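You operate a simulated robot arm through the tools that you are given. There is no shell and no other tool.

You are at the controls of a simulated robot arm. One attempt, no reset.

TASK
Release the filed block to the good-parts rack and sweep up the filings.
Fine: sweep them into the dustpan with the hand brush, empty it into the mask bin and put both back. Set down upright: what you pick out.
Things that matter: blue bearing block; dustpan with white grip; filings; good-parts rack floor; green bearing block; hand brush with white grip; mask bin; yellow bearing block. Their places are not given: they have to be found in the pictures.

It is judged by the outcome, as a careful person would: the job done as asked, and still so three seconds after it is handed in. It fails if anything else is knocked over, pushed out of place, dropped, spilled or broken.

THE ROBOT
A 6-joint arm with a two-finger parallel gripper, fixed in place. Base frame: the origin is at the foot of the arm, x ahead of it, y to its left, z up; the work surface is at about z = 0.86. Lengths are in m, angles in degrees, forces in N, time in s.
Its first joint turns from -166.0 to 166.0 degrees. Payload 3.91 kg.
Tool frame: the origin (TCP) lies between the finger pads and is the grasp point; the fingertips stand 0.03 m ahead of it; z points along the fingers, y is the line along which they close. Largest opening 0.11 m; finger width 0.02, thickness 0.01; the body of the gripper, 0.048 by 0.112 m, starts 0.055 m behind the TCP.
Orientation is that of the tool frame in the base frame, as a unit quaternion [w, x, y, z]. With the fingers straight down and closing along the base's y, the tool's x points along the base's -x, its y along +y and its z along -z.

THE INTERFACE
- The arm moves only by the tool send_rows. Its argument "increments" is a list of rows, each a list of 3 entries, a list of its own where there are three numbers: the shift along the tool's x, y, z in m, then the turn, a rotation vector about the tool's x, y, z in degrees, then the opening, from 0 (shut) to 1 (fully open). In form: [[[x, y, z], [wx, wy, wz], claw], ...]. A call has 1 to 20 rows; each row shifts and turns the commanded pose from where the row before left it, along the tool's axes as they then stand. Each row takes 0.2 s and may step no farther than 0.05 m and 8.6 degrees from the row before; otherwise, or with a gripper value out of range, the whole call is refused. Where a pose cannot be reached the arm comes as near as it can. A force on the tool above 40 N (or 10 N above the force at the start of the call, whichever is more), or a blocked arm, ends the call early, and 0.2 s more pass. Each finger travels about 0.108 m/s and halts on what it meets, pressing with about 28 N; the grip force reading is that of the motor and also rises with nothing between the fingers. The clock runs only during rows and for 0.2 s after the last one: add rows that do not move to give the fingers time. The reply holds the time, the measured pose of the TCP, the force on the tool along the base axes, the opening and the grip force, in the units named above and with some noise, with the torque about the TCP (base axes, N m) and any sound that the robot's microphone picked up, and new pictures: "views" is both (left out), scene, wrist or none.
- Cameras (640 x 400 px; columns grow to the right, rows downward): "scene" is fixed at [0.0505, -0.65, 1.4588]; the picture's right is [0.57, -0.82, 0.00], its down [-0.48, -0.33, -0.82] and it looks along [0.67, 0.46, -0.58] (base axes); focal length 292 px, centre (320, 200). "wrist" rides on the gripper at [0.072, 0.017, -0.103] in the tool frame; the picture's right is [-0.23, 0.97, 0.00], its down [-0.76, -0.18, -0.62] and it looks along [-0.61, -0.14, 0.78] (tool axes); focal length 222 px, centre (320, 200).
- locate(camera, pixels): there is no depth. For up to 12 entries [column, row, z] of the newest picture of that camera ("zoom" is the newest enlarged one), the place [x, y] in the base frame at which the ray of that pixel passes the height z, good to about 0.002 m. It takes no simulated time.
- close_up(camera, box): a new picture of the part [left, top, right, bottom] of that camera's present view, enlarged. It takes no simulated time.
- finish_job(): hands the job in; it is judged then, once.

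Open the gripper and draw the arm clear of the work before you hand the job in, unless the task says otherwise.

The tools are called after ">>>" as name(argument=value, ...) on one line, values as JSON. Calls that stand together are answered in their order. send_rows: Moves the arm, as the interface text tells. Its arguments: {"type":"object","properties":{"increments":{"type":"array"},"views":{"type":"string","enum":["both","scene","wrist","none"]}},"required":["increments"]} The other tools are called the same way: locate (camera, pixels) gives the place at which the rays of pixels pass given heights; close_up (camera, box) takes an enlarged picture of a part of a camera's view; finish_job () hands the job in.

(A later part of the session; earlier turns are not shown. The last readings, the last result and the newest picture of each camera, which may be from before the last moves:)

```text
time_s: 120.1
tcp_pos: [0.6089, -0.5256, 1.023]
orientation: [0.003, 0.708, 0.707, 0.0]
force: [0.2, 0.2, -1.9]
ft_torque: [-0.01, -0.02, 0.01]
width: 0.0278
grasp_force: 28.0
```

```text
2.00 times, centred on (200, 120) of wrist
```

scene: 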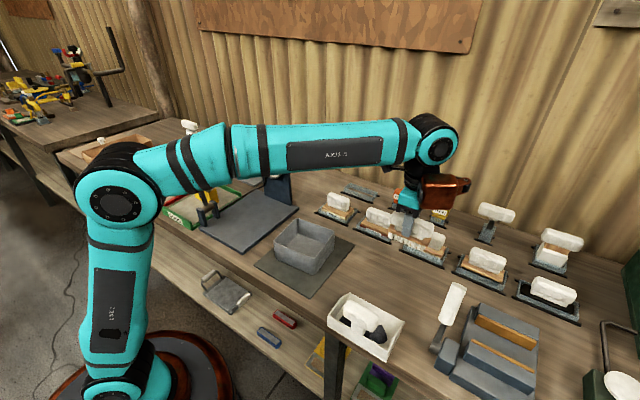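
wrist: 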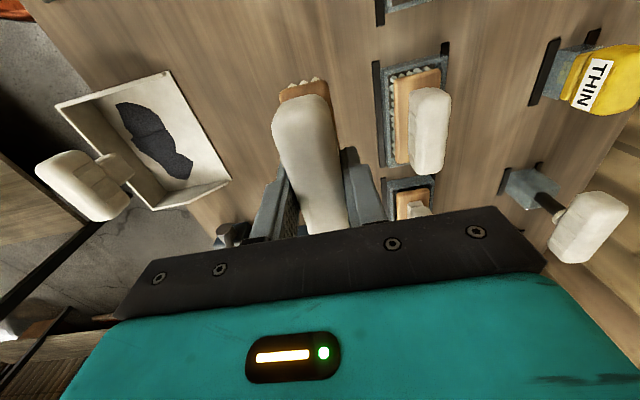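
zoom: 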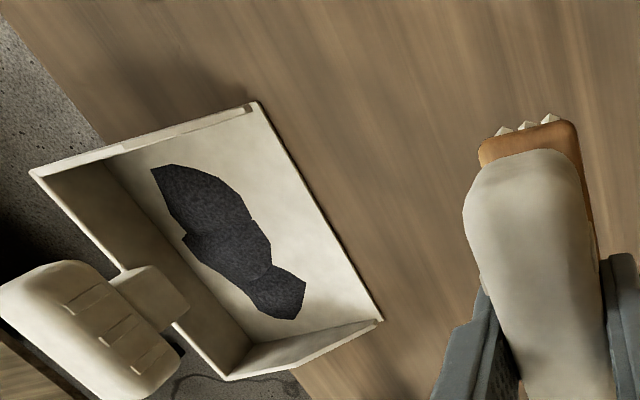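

The bench is clear and all filings lie in the pan. Now I return the brush: rise, and travel back above its cradle.

>>> send_rows(increments=[[[0, 0, -0.035], [0, 0, 0], 0.1], [[0.032, 0.0319, 0], [0, 0, 0], 0.1], [[0.032, 0.0319, 0], [0, 0, 0], 0.1], [[0.032, 0.0319, 0], [0, 0, 0], 0.1], [[0.032, 0.0319, 0], [0, 0, 0], 0.1], [[0.032, 0.0319, 0], [0, 0, 0], 0.1], [[0.032, 0.0319, 0], [0, 0, 0], 0.1], [[0.032, 0.0319, 0], [0, 0, 0], 0.1], [[0.032, 0.0319, 0], [0, 0, 0], 0.1], [[0, 0, 0], [0, 0, 0], 0.1], [[0, 0, 0], [0, 0, 0], 0.1]], views="both")

>>> close_up(camera="wrist", box=[200, 10, 420, 210])

>>> close_up(camera="scene", box=[310, 120, 420, 210])

```text
time_s: 122.5
tcp_pos: [0.8667, -0.2714, 1.0593]
orientation: [0.003, 0.708, 0.707, 0.0]
force: [0.8, 0.8, -2.4]
ft_torque: [-0.02, -0.01, 0.01]
width: 0.0277
grasp_force: 28.2
```

scene: 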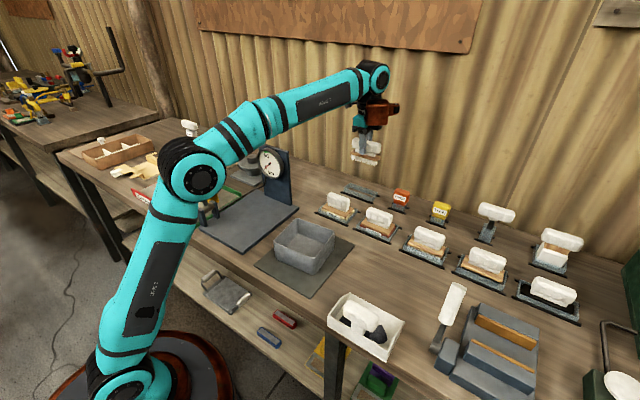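
wrist: 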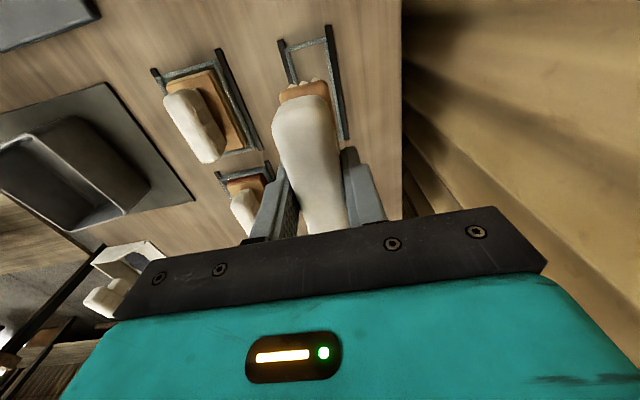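

```text
2.00 times, centred on (310, 110) of wrist
```

zoom: 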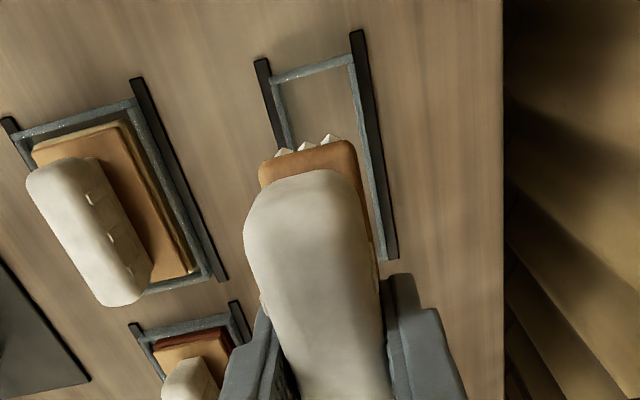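

```text
4.44 times, centred on (365, 165) of scene
```

zoom: 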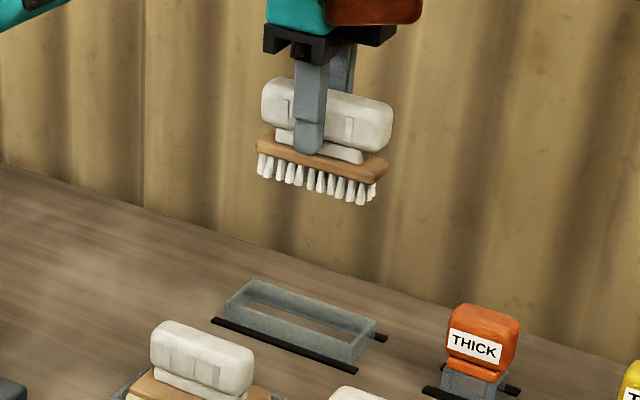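

The brush hangs over the empty frame. I adjust by about 2 mm and lower to just above the frame to check the fit.

>>> send_rows(increments=[[[0.001, -0.002, 0.03], [0, 0, 0], 0.1], [[0, 0, 0.035], [0, 0, 0], 0.1], [[0, 0, 0.033], [0, 0, 0], 0.1], [[0, 0, 0], [0, 0, 0], 0.1], [[0, 0, 0], [0, 0, 0], 0.1]], views="both")

>>> close_up(camera="wrist", box=[200, 10, 420, 210])

>>> close_up(camera="scene", box=[325, 140, 405, 210])

```text
time_s: 123.7
tcp_pos: [0.8636, -0.2709, 0.9612]
orientation: [0.004, 0.707, 0.707, -0.001]
force: [0.1, -0.6, -2.6]
ft_torque: [-0.01, 0.0, 0.0]
width: 0.0276
grasp_force: 28.2
```

scene: 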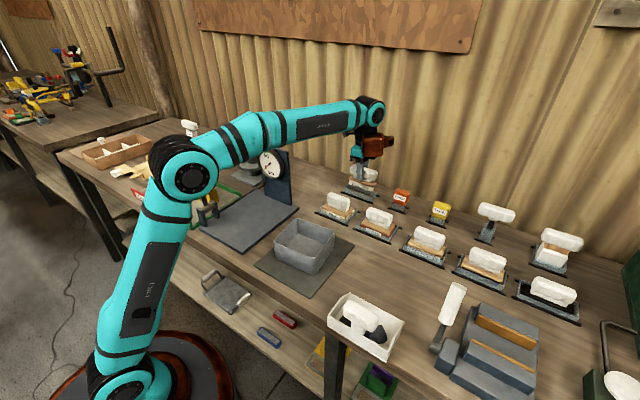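
wrist: 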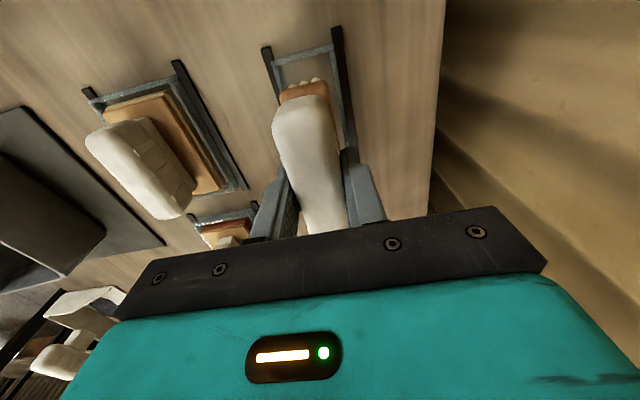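

```text
2.00 times, centred on (310, 110) of wrist
```

zoom: 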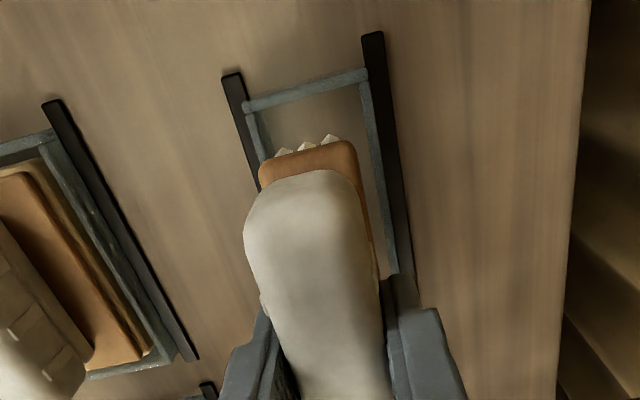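

```text
5.71 times, centred on (365, 175) of scene
```

zoom: 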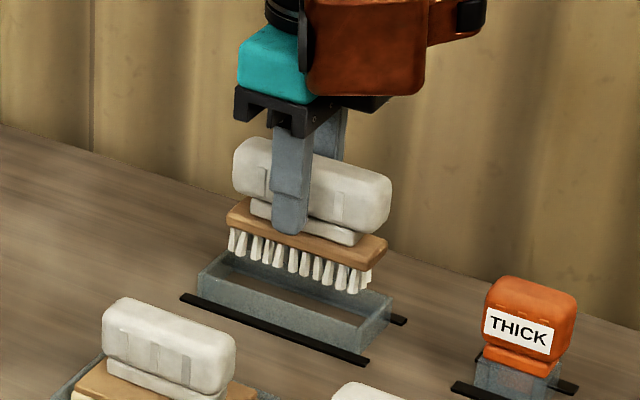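

The brush is over the frame and looks aligned. I lower it gently, watching for force.

>>> send_rows(increments=[[[0, 0, 0.01], [0, 0, 0], 0.1], [[0, 0, 0.01], [0, 0, 0], 0.1], [[0, 0, 0.008], [0, 0, 0], 0.1], [[0, 0, 0], [0, 0, 0], 0.1]], views="both")

>>> close_up(camera="scene", box=[325, 140, 405, 210])

>>> close_up(camera="wrist", box=[220, 10, 400, 160])

```text
time_s: 124.7
tcp_pos: [0.8647, -0.2724, 0.9341]
orientation: [0.004, 0.708, 0.706, 0.001]
force: [-1.1, 0.1, -1.2]
ft_torque: [0.05, -0.02, 0.03]
width: 0.0276
grasp_force: 27.8
```

scene: 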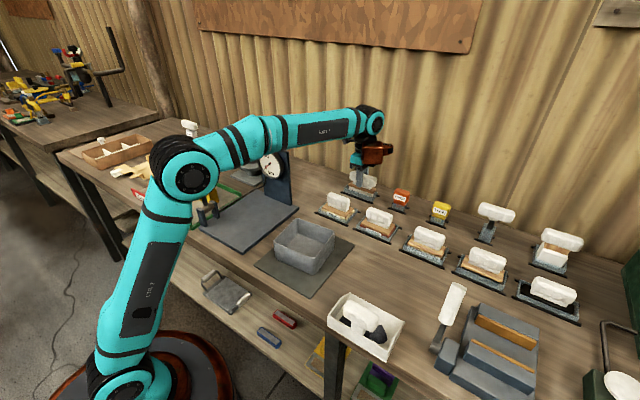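
wrist: 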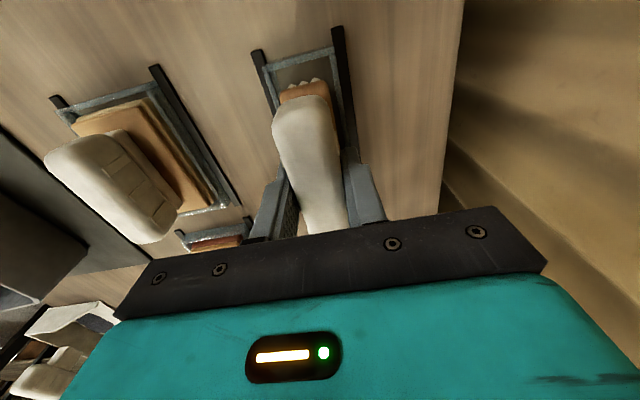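

```text
5.71 times, centred on (365, 175) of scene
```

zoom: 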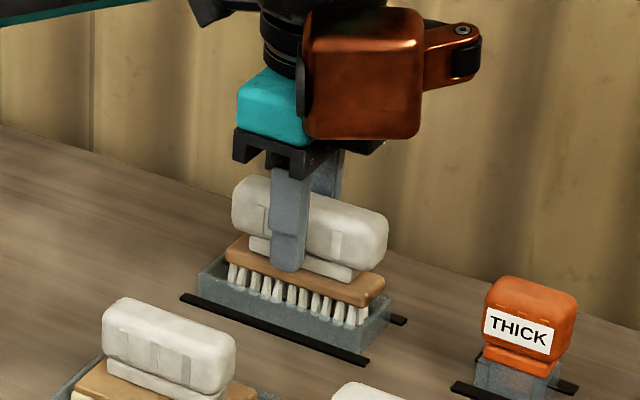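

```text
2.67 times, centred on (310, 85) of wrist
```

zoom: 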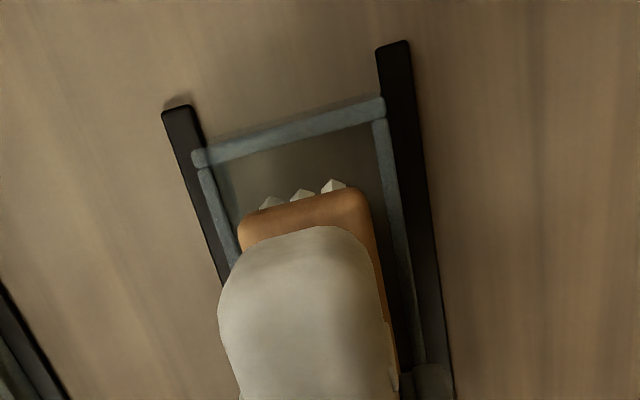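

It is entering the frame without force; the gap at the near end suggests the brush sits about 2 mm too far toward -y. I correct that and lower to rest.

>>> send_rows(increments=[[[0.002, 0, 0], [0, 0, 0], 0.1], [[0, 0, 0.004], [0, 0, 0], 0.1], [[0, 0, 0.003], [0, 0, 0], 0.1], [[0, 0, 0], [0, 0, 0], 0.1]], views="none")

>>> send_rows(increments=[[[0, 0, 0.0015], [0, 0, 0], 0.1], [[0, 0, 0], [0, 0, 0], 0.1]], views="wrist")

>>> close_up(camera="wrist", box=[220, 10, 400, 160])

```text
time_s: 125.7
tcp_pos: [0.8656, -0.2696, 0.9258]
orientation: [0.003, 0.708, 0.706, 0.0]
force: [-0.5, 1.1, -1.7]
ft_torque: [0.04, 0.02, -0.01]
width: 0.0275
grasp_force: 27.7
```

```text
time_s: 126.3
tcp_pos: [0.8663, -0.2688, 0.9249]
orientation: [0.003, 0.707, 0.707, -0.001]
force: [-0.1, -0.8, -2.6]
ft_torque: [0.02, -0.03, -0.01]
width: 0.0277
grasp_force: 28.7
```

wrist: 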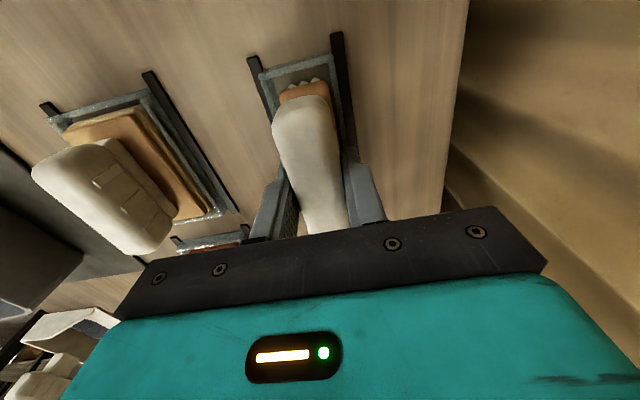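

```text
2.67 times, centred on (310, 85) of wrist
```

zoom: 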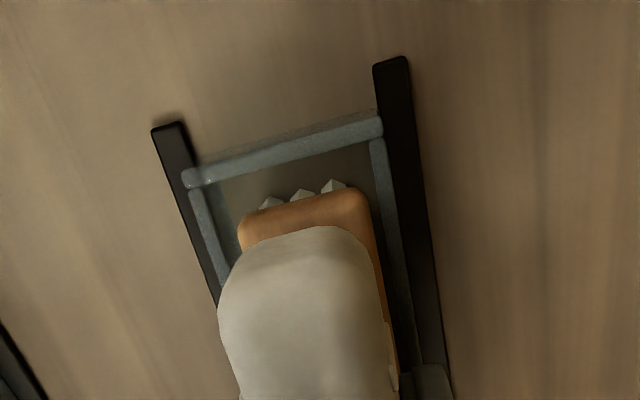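

The brush sits slightly to +x in the frame (gaps 28 vs 11 px). I shift 2 mm and lower on until it rests.

>>> send_rows(increments=[[[0, -0.002, 0], [0, 0, 0], 0.1], [[0, 0, 0.001], [0, 0, 0], 0.1], [[0, 0, 0], [0, 0, 0], 0.1]], views="none")

>>> send_rows(increments=[[[0, 0, 0.0012], [0, 0, 0], 0.1], [[0, 0, 0], [0, 0, 0], 0.1]], views="none")

```text
time_s: 127.1
tcp_pos: [0.8637, -0.2694, 0.9246]
orientation: [0.004, 0.708, 0.706, 0.0]
force: [-0.5, -0.2, -1.6]
ft_torque: [0.02, 0.03, -0.03]
width: 0.0279
grasp_force: 27.3
```

```text
time_s: 127.7
tcp_pos: [0.8641, -0.2695, 0.9231]
orientation: [0.005, 0.708, 0.706, 0.001]
force: [0.7, 0.2, 4.2]
ft_torque: [-0.25, -0.02, 0.03]
width: 0.0277
grasp_force: 27.8
```

It now rests on the bench inside the frame (light contact). I open the fingers and look.

>>> send_rows(increments=[[[0, 0, 0], [0, 0, 0], 0.4], [[0, 0, 0], [0, 0, 0], 0.7], [[0, 0, 0], [0, 0, 0], 0.9], [[0, 0, 0], [0, 0, 0], 0.9]], views="both")

>>> close_up(camera="wrist", box=[220, 10, 400, 160])

>>> close_up(camera="scene", box=[325, 140, 405, 210])

```text
time_s: 128.7
tcp_pos: [0.8634, -0.2698, 0.9227]
orientation: [0.005, 0.707, 0.707, 0.0]
force: [0.4, -0.8, -0.4]
ft_torque: [-0.02, 0.0, -0.01]
width: 0.0989
grasp_force: 0.1
```

scene: 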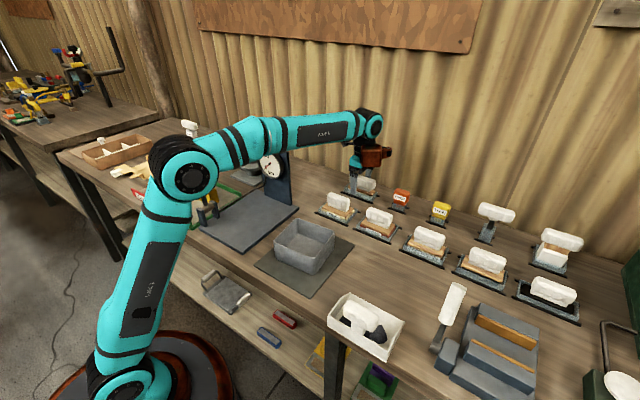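
wrist: 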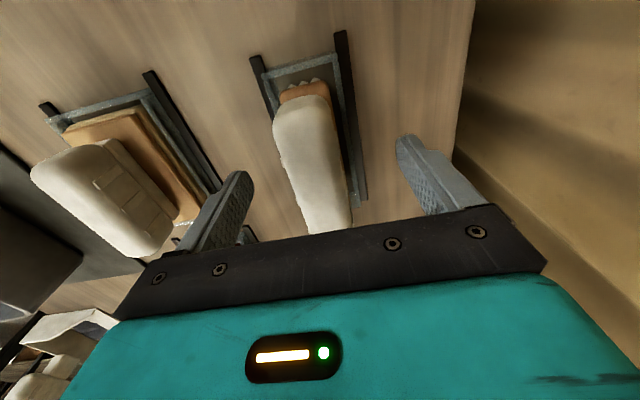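

```text
2.67 times, centred on (310, 85) of wrist
```

zoom: 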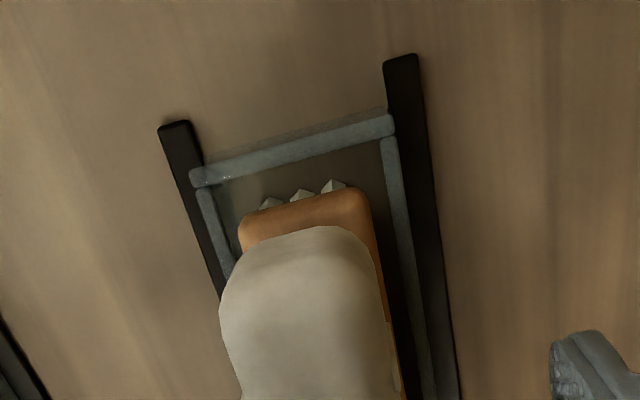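

```text
5.71 times, centred on (365, 175) of scene
```

zoom: 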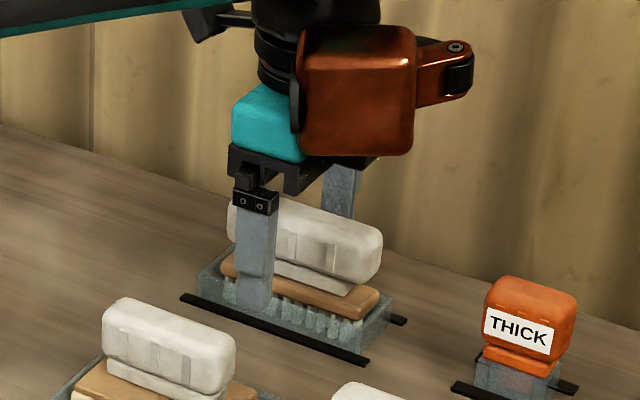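

The brush stands in its cradle. I rise straight up and compare it with its first position.

>>> send_rows(increments=[[[0, 0, -0.02], [0, 0, 0], 0.9], [[0, 0, -0.03], [0, 0, 0], 0.9], [[0, 0, -0.04], [0, 0, 0], 0.9], [[0.02, -0.03, -0.03], [0, 0, 0], 0.9], [[0.03, -0.035, 0], [0, 0, 0], 0.9], [[0, 0, 0], [0, 0, 0], 0.9]], views="both")

>>> close_up(camera="scene", box=[335, 165, 395, 210])

>>> close_up(camera="wrist", box=[240, 20, 460, 180])

```text
time_s: 130.1
tcp_pos: [0.7985, -0.2197, 1.0427]
orientation: [0.003, 0.708, 0.707, 0.0]
force: [-0.3, 0.2, -0.4]
ft_torque: [0.03, 0.02, 0.0]
width: 0.099
grasp_force: 0.0
```

scene: 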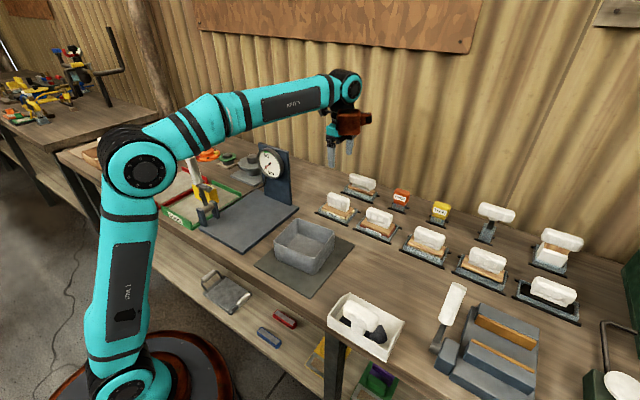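
wrist: 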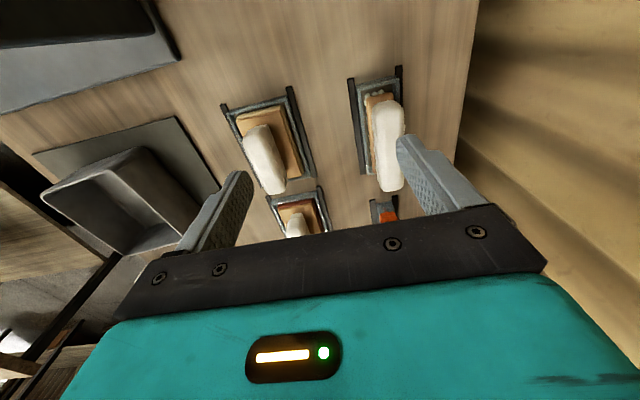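

```text
8.89 times, centred on (365, 188) of scene
```

zoom: 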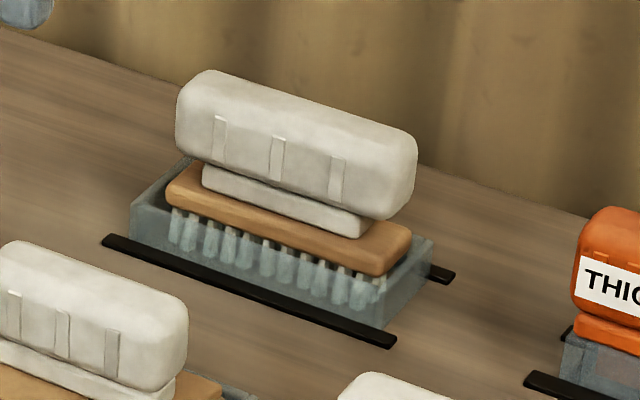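

```text
2.50 times, centred on (350, 100) of wrist
```

zoom: 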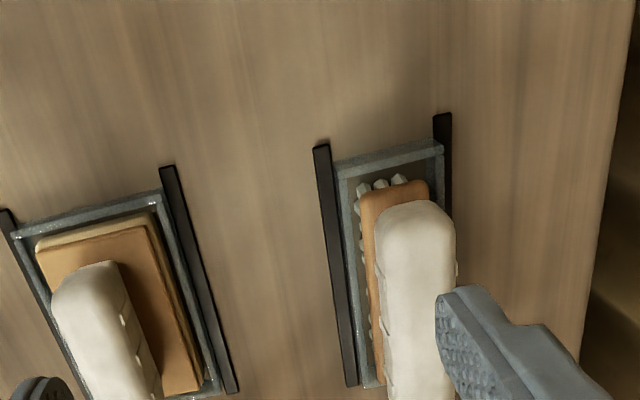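

The brush is back within about 2 mm of its first position. Next the dustpan: I move above it to measure its grip bar.

>>> send_rows(increments=[[[-0.0, -0.0, -0.05], [0, 0, 0], 0.9], [[-0.023, -0.0427, 0], [0, 0, 0], 0.9], [[-0.023, -0.0427, 0], [0, 0, 0], 0.9], [[-0.023, -0.0427, 0], [0, 0, 0], 0.9], [[-0.023, -0.0427, 0], [0, 0, 0], 0.9], [[-0.023, -0.0427, 0], [0, 0, 0], 0.9], [[-0.023, -0.0427, 0], [0, 0, 0], 0.9], [[-0.023, -0.0427, 0], [0, 0, 0], 0.9], [[-0.023, -0.0427, 0], [0, 0, 0], 0.9], [[-0.023, -0.0427, 0], [0, 0, 0], 0.9], [[-0.023, -0.0427, 0], [0, 0, 0], 0.9], [[0, 0, 0], [0, 0, 0], 1]], views="both")

>>> close_up(camera="wrist", box=[200, 40, 480, 220])

>>> close_up(camera="scene", box=[320, 280, 410, 365])

```text
time_s: 132.7
tcp_pos: [0.371, -0.4458, 1.0901]
orientation: [0.004, 0.708, 0.706, 0.0]
force: [0.7, 0.2, 0.3]
ft_torque: [0.03, -0.02, -0.01]
width: 0.1101
grasp_force: 0.0
```

scene: 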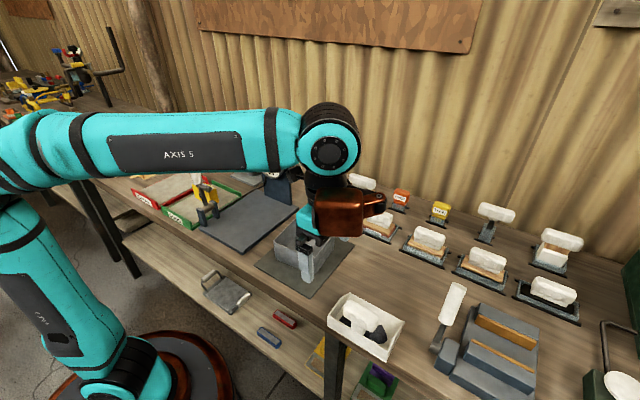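
wrist: 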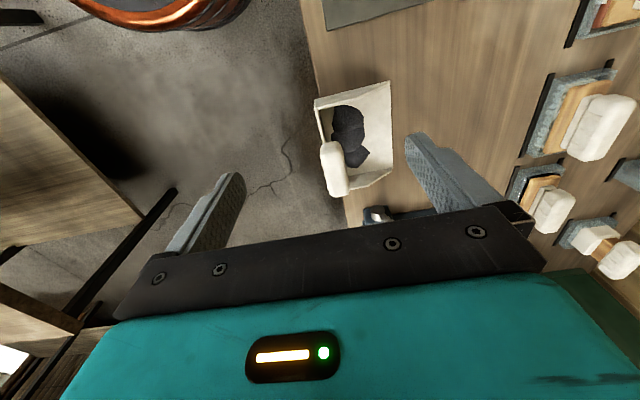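

```text
2.22 times, centred on (340, 130) of wrist
```

zoom: 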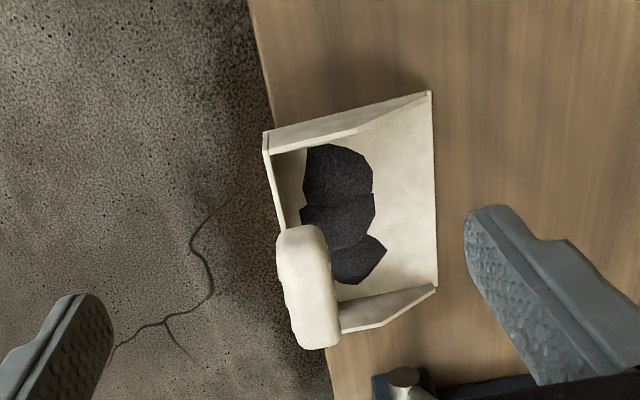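

```text
4.71 times, centred on (365, 322) of scene
```

zoom: 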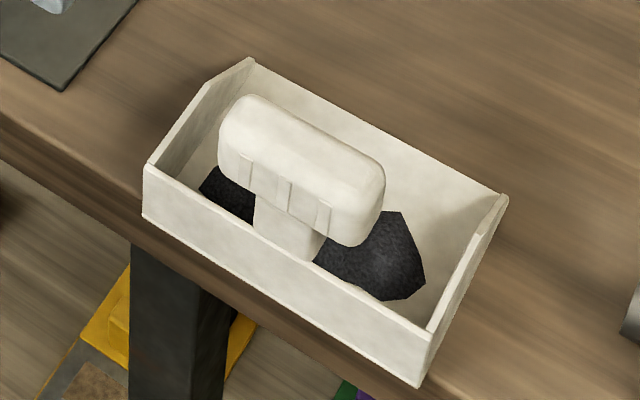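

I triangulate the pan's grip bar: wrist ends (332,142)/(339,197), sides (323,170)/(347,168); scene ends (343.5,309)/(379,321).

>>> locate(camera="wrist", pixels=[[332.3, 141.7, 0.93], [332.3, 141.7, 0.95], [339, 197, 0.93], [339, 197, 0.95], [322.9, 170.5, 0.94], [346.8, 168.3, 0.94], [322.9, 170.5, 0.95], [346.8, 168.3, 0.95]])

>>> locate(camera="scene", pixels=[[343.5, 309, 0.92], [343.5, 309, 0.94], [343.5, 309, 0.96], [378.8, 321, 0.92], [378.8, 321, 0.94], [378.8, 321, 0.96]])

```text
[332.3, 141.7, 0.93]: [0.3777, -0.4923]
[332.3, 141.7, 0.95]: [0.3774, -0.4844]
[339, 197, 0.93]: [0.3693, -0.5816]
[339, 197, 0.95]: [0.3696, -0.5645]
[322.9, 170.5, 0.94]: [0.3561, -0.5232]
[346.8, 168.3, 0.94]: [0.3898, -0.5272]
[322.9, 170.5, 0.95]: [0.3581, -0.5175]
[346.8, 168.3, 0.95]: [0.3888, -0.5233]
```

```text
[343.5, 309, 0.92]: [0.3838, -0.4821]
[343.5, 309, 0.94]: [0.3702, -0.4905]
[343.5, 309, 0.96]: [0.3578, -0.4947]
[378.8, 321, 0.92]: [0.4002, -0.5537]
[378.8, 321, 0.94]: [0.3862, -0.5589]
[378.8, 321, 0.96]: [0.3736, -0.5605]
```

The bar's centre is about (0.373,-0.524,0.945), 0.03 wide. I move over it with open fingers and lower in stages.

>>> send_rows(increments=[[[-0.039, 0.001, 0], [0, 0, 0], 1], [[-0.039, 0.001, 0], [0, 0, 0], 1], [[0, 0, 0.04], [0, 0, 0], 1], [[0, 0, 0.03], [0, 0, 0], 1], [[0, 0, 0], [0, 0, 0], 1]], views="both")

>>> close_up(camera="wrist", box=[180, 40, 460, 220])

>>> close_up(camera="scene", box=[310, 250, 430, 365])

```text
time_s: 133.9
tcp_pos: [0.3735, -0.526, 1.0224]
orientation: [0.004, 0.708, 0.706, 0.0]
force: [-1.0, 0.0, -0.8]
ft_torque: [0.03, 0.01, 0.03]
width: 0.1098
grasp_force: 0.0
```

scene: 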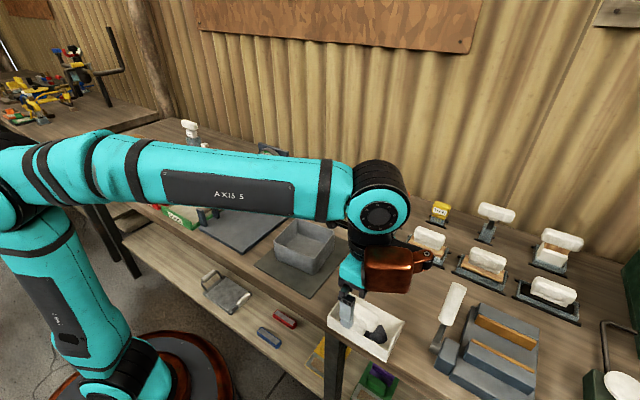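
wrist: 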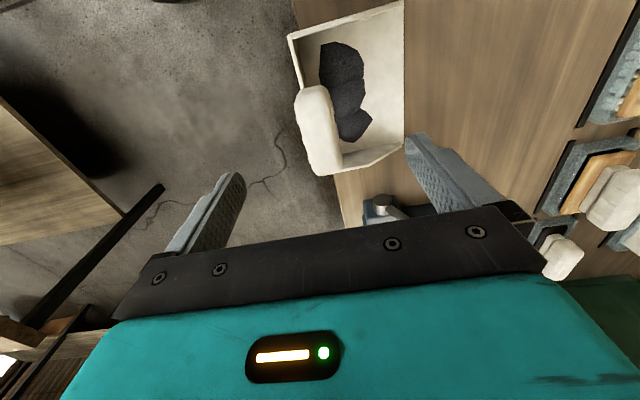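

```text
2.22 times, centred on (320, 130) of wrist
```

zoom: 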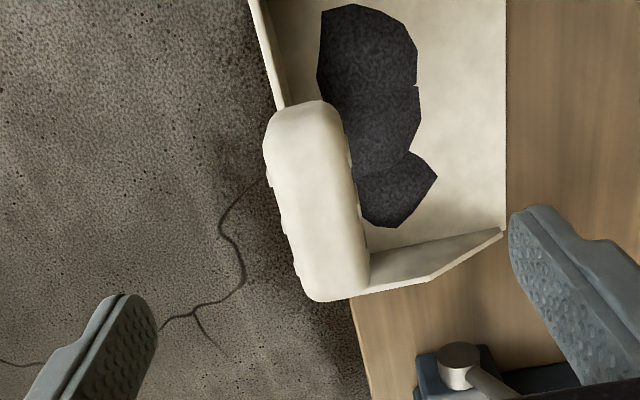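

```text
3.48 times, centred on (370, 308) of scene
```

zoom: 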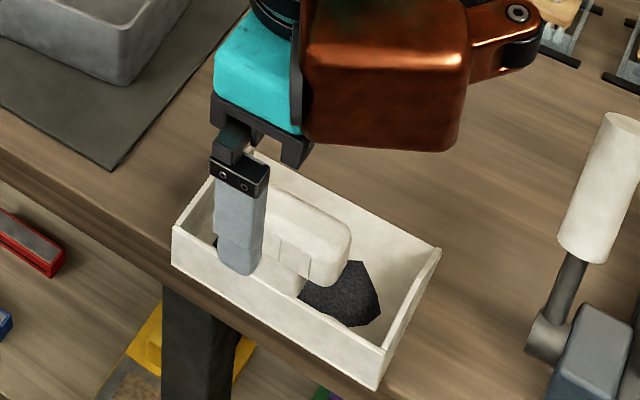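

The bar lies between the fingers. I verify its x-centre from this view.

>>> locate(camera="wrist", pixels=[[299.7, 132, 0.95], [337, 125.5, 0.95], [318, 85.5, 0.955], [329.4, 174.8, 0.955], [287.3, 38.7, 0.9], [403, 38, 0.863], [401, 103, 0.863]])

```text
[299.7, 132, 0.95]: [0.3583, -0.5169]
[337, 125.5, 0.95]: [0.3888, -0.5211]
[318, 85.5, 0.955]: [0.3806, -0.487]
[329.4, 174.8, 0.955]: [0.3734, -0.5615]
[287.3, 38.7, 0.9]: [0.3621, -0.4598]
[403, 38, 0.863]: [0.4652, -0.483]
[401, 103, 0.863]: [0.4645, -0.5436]
```

Aligned: bar centre x≈0.3735, y≈-0.524. I lower to z≈0.945.

>>> send_rows(increments=[[[0.001, 0, 0.03], [0, 0, 0], 1], [[0, 0, 0.025], [0, 0, 0], 1], [[0, 0, 0.015], [0, 0, 0], 1], [[0, 0, 0.007], [0, 0, 0], 1], [[0, 0, 0], [0, 0, 0], 1]], views="both")

>>> close_up(camera="scene", box=[310, 250, 430, 365])

```text
time_s: 135.1
tcp_pos: [0.3741, -0.5254, 0.9446]
orientation: [0.003, 0.708, 0.706, 0.0]
force: [-0.2, -0.2, -0.1]
ft_torque: [0.02, 0.01, 0.0]
width: 0.11
grasp_force: 0.1
```

scene: 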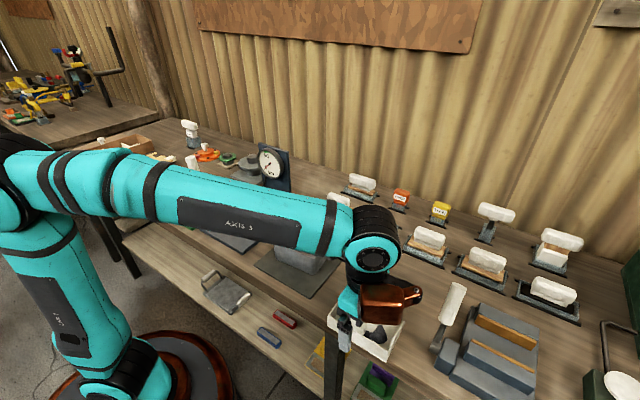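
wrist: 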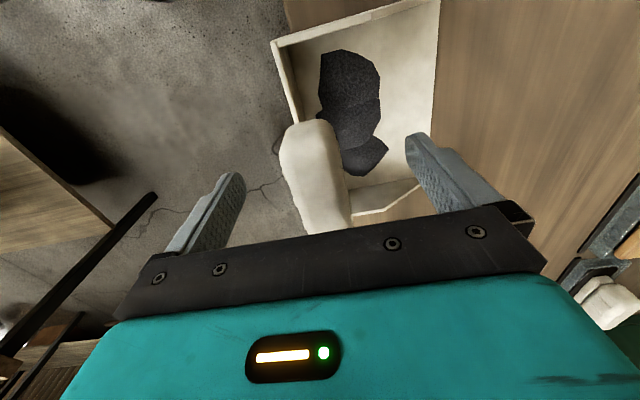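

```text
3.48 times, centred on (370, 308) of scene
```

zoom: 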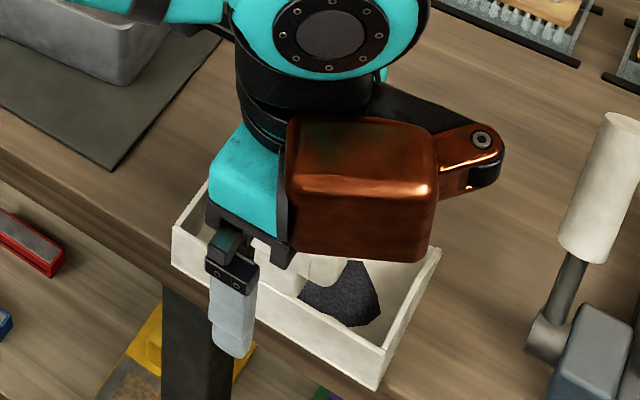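

The fingers straddle the bar above the pan wall. I close the gripper.

>>> send_rows(increments=[[[0, 0, 0], [0, 0, 0], 0.6], [[0, 0, 0], [0, 0, 0], 0.2], [[0, 0, 0], [0, 0, 0], 0.1], [[0, 0, 0], [0, 0, 0], 0.1]], views="wrist")

```text
time_s: 136.1
tcp_pos: [0.3731, -0.5261, 0.9448]
orientation: [0.003, 0.708, 0.706, 0.0]
force: [-0.3, -0.2, 0.3]
ft_torque: [-0.02, 0.08, 0.07]
width: 0.0278
grasp_force: 27.5
```

wrist: 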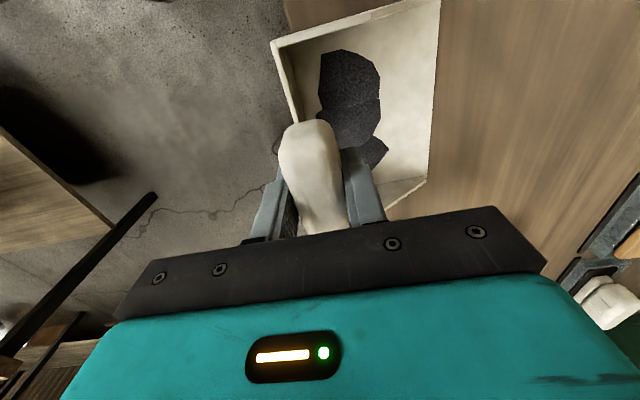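

Gripped (width 0.0278) at TCP (0.3735,-0.526,0.945). I lift the pan slowly and check that it stays level.

>>> send_rows(increments=[[[0, 0, -0.005], [0, 0, 0], 0.1], [[0, 0, -0.01], [0, 0, 0], 0.1], [[0, 0, -0.015], [0, 0, 0], 0.1], [[0, 0, -0.02], [0, 0, 0], 0.1], [[0, 0, 0], [0, 0, 0], 0.1]], views="both")

>>> close_up(camera="scene", box=[310, 240, 430, 355])

```text
time_s: 137.3
tcp_pos: [0.3736, -0.5239, 0.9957]
orientation: [0.004, 0.708, 0.706, 0.001]
force: [0.4, -0.2, -2.3]
ft_torque: [-0.04, 0.05, -0.04]
width: 0.0282
grasp_force: 27.9
```

scene: 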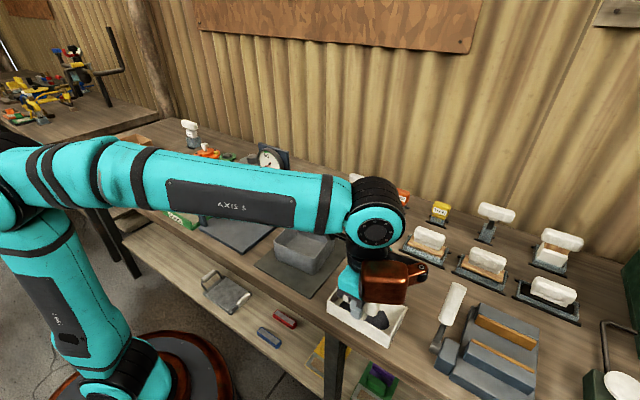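
wrist: 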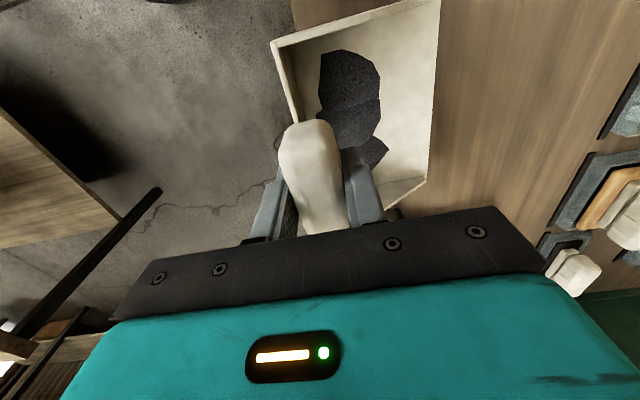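

```text
3.48 times, centred on (370, 298) of scene
```

zoom: 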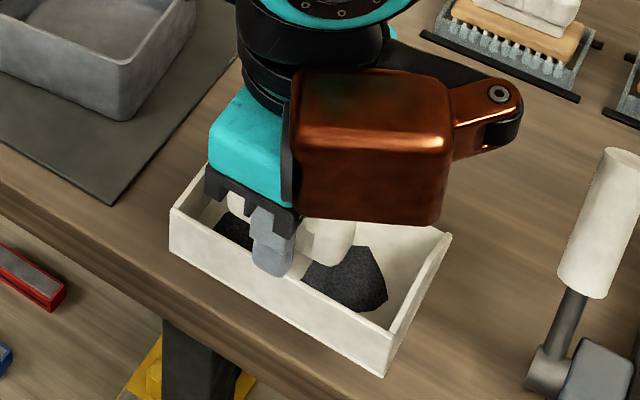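

The pan lifts level with its filings (about 2.3 N). I raise it and carry it smoothly over toward the bin.

>>> send_rows(increments=[[[0, 0, -0.025], [0, 0, 0], 0.1], [[0, 0, -0.03], [0, 0, 0], 0.1], [[0, 0, -0.03], [0, 0, 0], 0.1], [[0.012, 0.007, -0.02], [0, 0, 0], 0.1], [[0.024, 0.014, 0], [0, 0, 0], 0.1], [[0.024, 0.014, 0], [0, 0, 0], 0.1], [[0.024, 0.014, 0], [0, 0, 0], 0.1], [[0.024, 0.014, 0], [0, 0, 0], 0.1], [[0.024, 0.014, 0], [0, 0, 0], 0.1], [[0.024, 0.014, 0], [0, 0, 0], 0.1], [[0.024, 0.014, 0], [0, 0, 0], 0.1], [[0.024, 0.014, 0], [0, 0, 0], 0.1], [[0.024, 0.014, 0], [0, 0, 0], 0.1], [[0.014, 0.008, 0], [0, 0, 0], 0.1], [[0, 0, 0], [0, 0, 0], 0.1]], views="both")

```text
time_s: 140.5
tcp_pos: [0.5141, -0.284, 1.0986]
orientation: [0.003, 0.707, 0.707, 0.0]
force: [-0.9, -0.5, -2.9]
ft_torque: [-0.02, 0.02, 0.0]
width: 0.0278
grasp_force: 28.3
```

scene: 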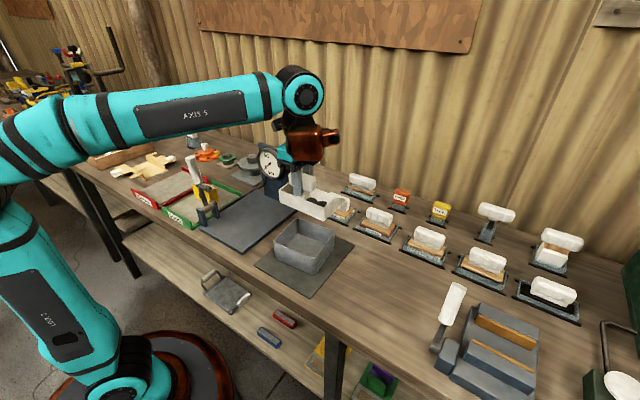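
wrist: 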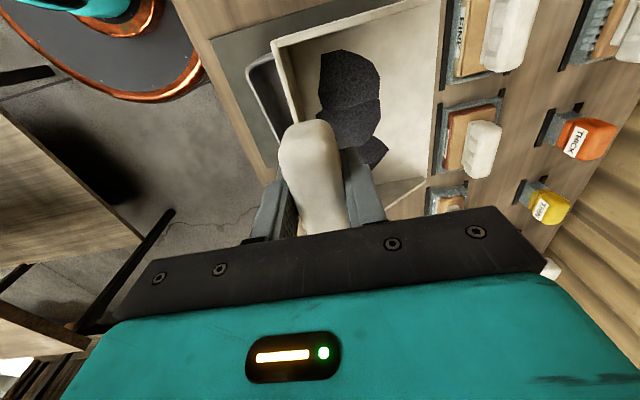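

The pan is over the bin area. I turn it level by about 130° so that its mouth faces the robot side, where tipping is within the wrist's range.

>>> send_rows(increments=[[[0, 0, 0], [0, 0, -4], 0.1], [[0, 0, 0], [0, 0, -7], 0.1], [[0, 0, 0], [0, 0, -7], 0.1], [[0, 0, 0], [0, 0, -7], 0.1], [[0, 0, 0], [0, 0, -7], 0.1], [[0, 0, 0], [0, 0, -7], 0.1], [[0, 0, 0], [0, 0, -7], 0.1], [[0, 0, 0], [0, 0, -7], 0.1], [[0, 0, 0], [0, 0, -7], 0.1], [[0, 0, 0], [0, 0, 0], 0.1]], views="both")

```text
time_s: 142.7
tcp_pos: [0.514, -0.2829, 1.0985]
orientation: [0.003, 0.26, 0.966, -0.002]
force: [0.1, -0.9, -2.0]
ft_torque: [-0.06, 0.04, 0.0]
width: 0.0279
grasp_force: 28.0
```

scene: 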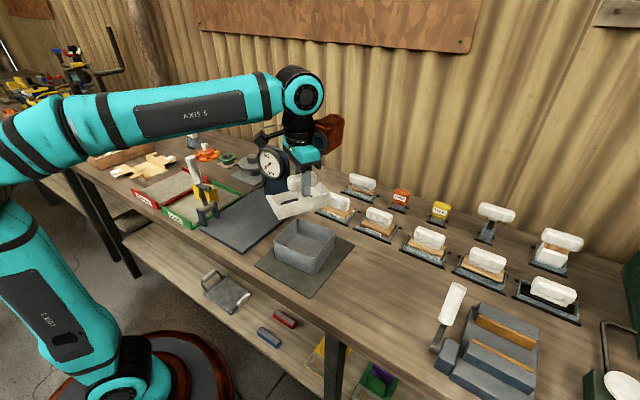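
wrist: 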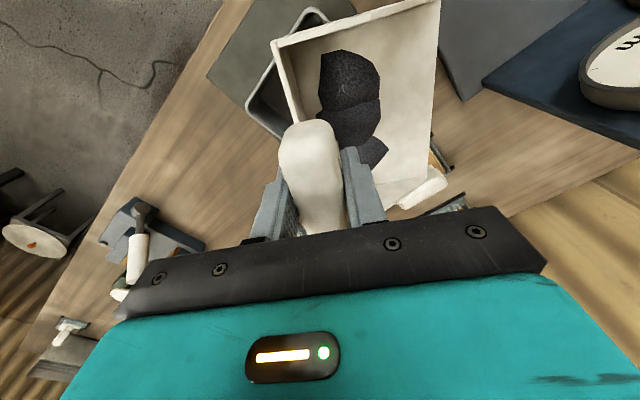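

The turn goes smoothly; filings stay put. I turn the remaining 70°.

>>> send_rows(increments=[[[0, 0, 0], [0, 0, -7], 0.1], [[0, 0, 0], [0, 0, -7], 0.1], [[0, 0, 0], [0, 0, -7], 0.1], [[0, 0, 0], [0, 0, -7], 0.1], [[0, 0, 0], [0, 0, -7], 0.1], [[0, 0, 0], [0, 0, -7], 0.1], [[0, 0, 0], [0, 0, -7], 0.1], [[0, 0, 0], [0, 0, -7], 0.1], [[0, 0, 0], [0, 0, -7], 0.1], [[0, 0, 0], [0, 0, -7], 0.1], [[0, 0, 0], [0, 0, 0], 0.1]], views="both")

>>> close_up(camera="scene", box=[240, 130, 370, 280])

```text
time_s: 145.1
tcp_pos: [0.5135, -0.2822, 1.0986]
orientation: [0.002, -0.342, 0.94, -0.003]
force: [0.0, -0.4, -1.9]
ft_torque: [-0.02, -0.08, 0.02]
width: 0.0276
grasp_force: 28.3
```

scene: 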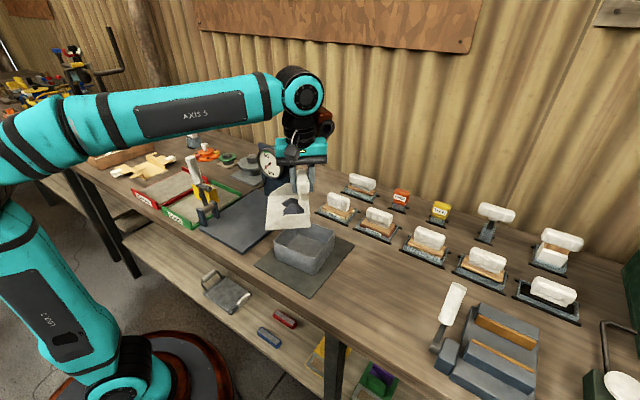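
wrist: 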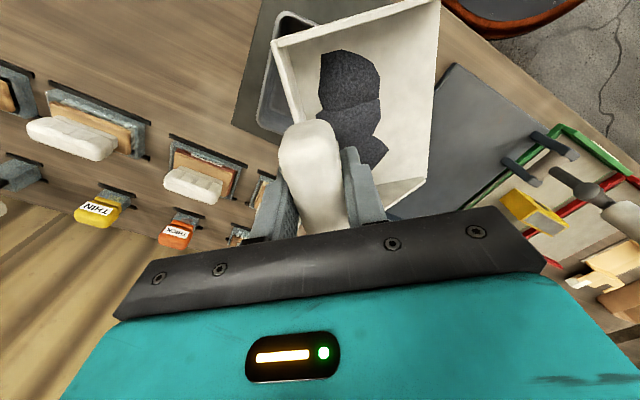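

```text
2.67 times, centred on (305, 205) of scene
```

zoom: 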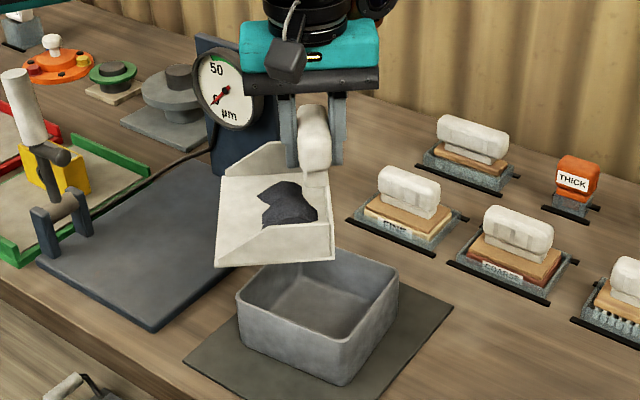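

The pan is turned and level. The gauge stands close to where the wrist's side unit would swing, so I turn 35° more and place the lip over the bin's centre before tipping.

>>> send_rows(increments=[[[0, 0, 0], [0, 0, -7], 0.1], [[0, 0, 0], [0, 0, -7], 0.1], [[0, 0, 0], [0, 0, -7], 0.1], [[0, 0, 0], [0, 0, -7], 0.1], [[0, 0, 0], [0, 0, -7], 0.1], [[0, -0.026, 0.01], [0, 0, 0], 0.1], [[0, -0.026, 0.01], [0, 0, 0], 0.1], [[0, -0.026, 0.01], [0, 0, 0], 0.1], [[0, -0.026, 0.01], [0, 0, 0], 0.1], [[0, 0, 0], [0, 0, 0], 0.1]], views="both")

>>> close_up(camera="scene", box=[240, 130, 370, 280])

```text
time_s: 147.3
tcp_pos: [0.6141, -0.3101, 1.0599]
orientation: [0.001, -0.608, 0.794, -0.003]
force: [-0.4, 0.1, -1.4]
ft_torque: [-0.02, -0.07, 0.01]
width: 0.0277
grasp_force: 28.2
```

scene: 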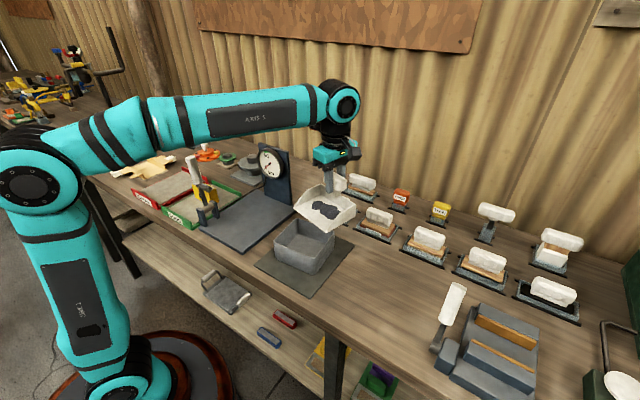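
wrist: 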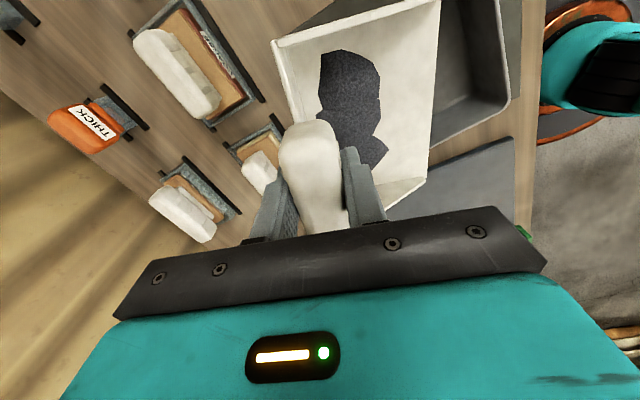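

```text
2.67 times, centred on (305, 205) of scene
```

zoom: 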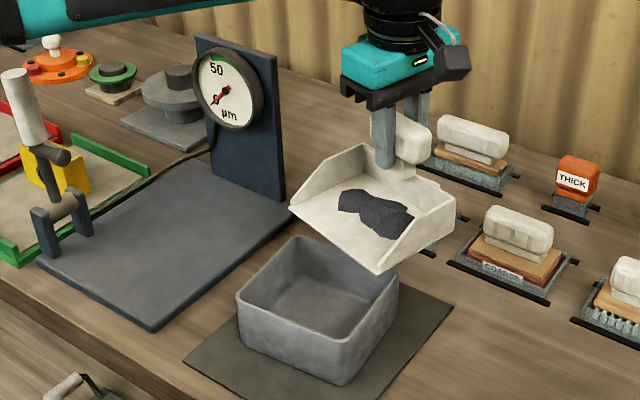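

The pan's mouth is over the bin, level. I lower it a little and begin tipping about the lip, first to 32°.

>>> send_rows(increments=[[[0, 0, 0.0125], [0, 0, 0], 0.1], [[0, 0, 0.0125], [0, 0, 0], 0.1], [[0, 0.0122, -0.0126], [8, 0, 0], 0.1], [[0, 0.0122, -0.0126], [8, 0, 0], 0.1], [[0, 0.0122, -0.0126], [8, 0, 0], 0.1], [[0, 0, 0], [0, 0, 0], 0.1]], views="both")

>>> close_up(camera="scene", box=[240, 130, 370, 280])

```text
time_s: 148.7
tcp_pos: [0.5742, -0.3002, 1.0671]
orientation: [0.128, -0.595, 0.775, -0.17]
force: [-0.3, -0.9, -3.2]
ft_torque: [0.01, 0.0, 0.01]
width: 0.0275
grasp_force: 28.0
```

scene: 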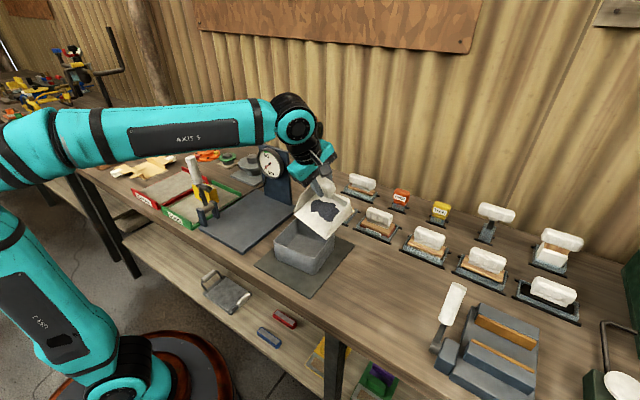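
wrist: 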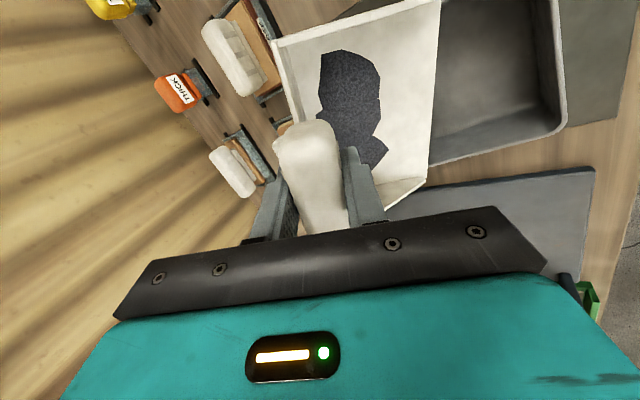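

```text
2.67 times, centred on (305, 205) of scene
```

zoom: 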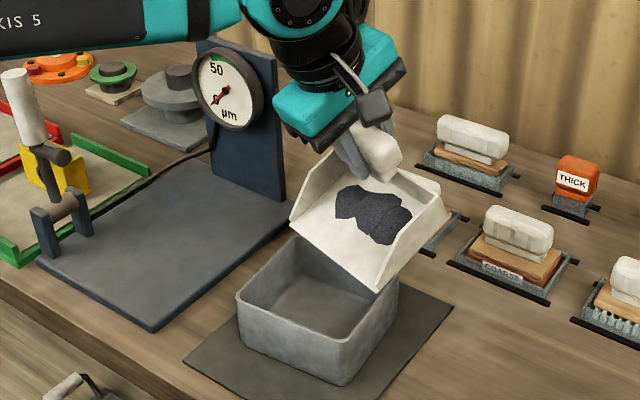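

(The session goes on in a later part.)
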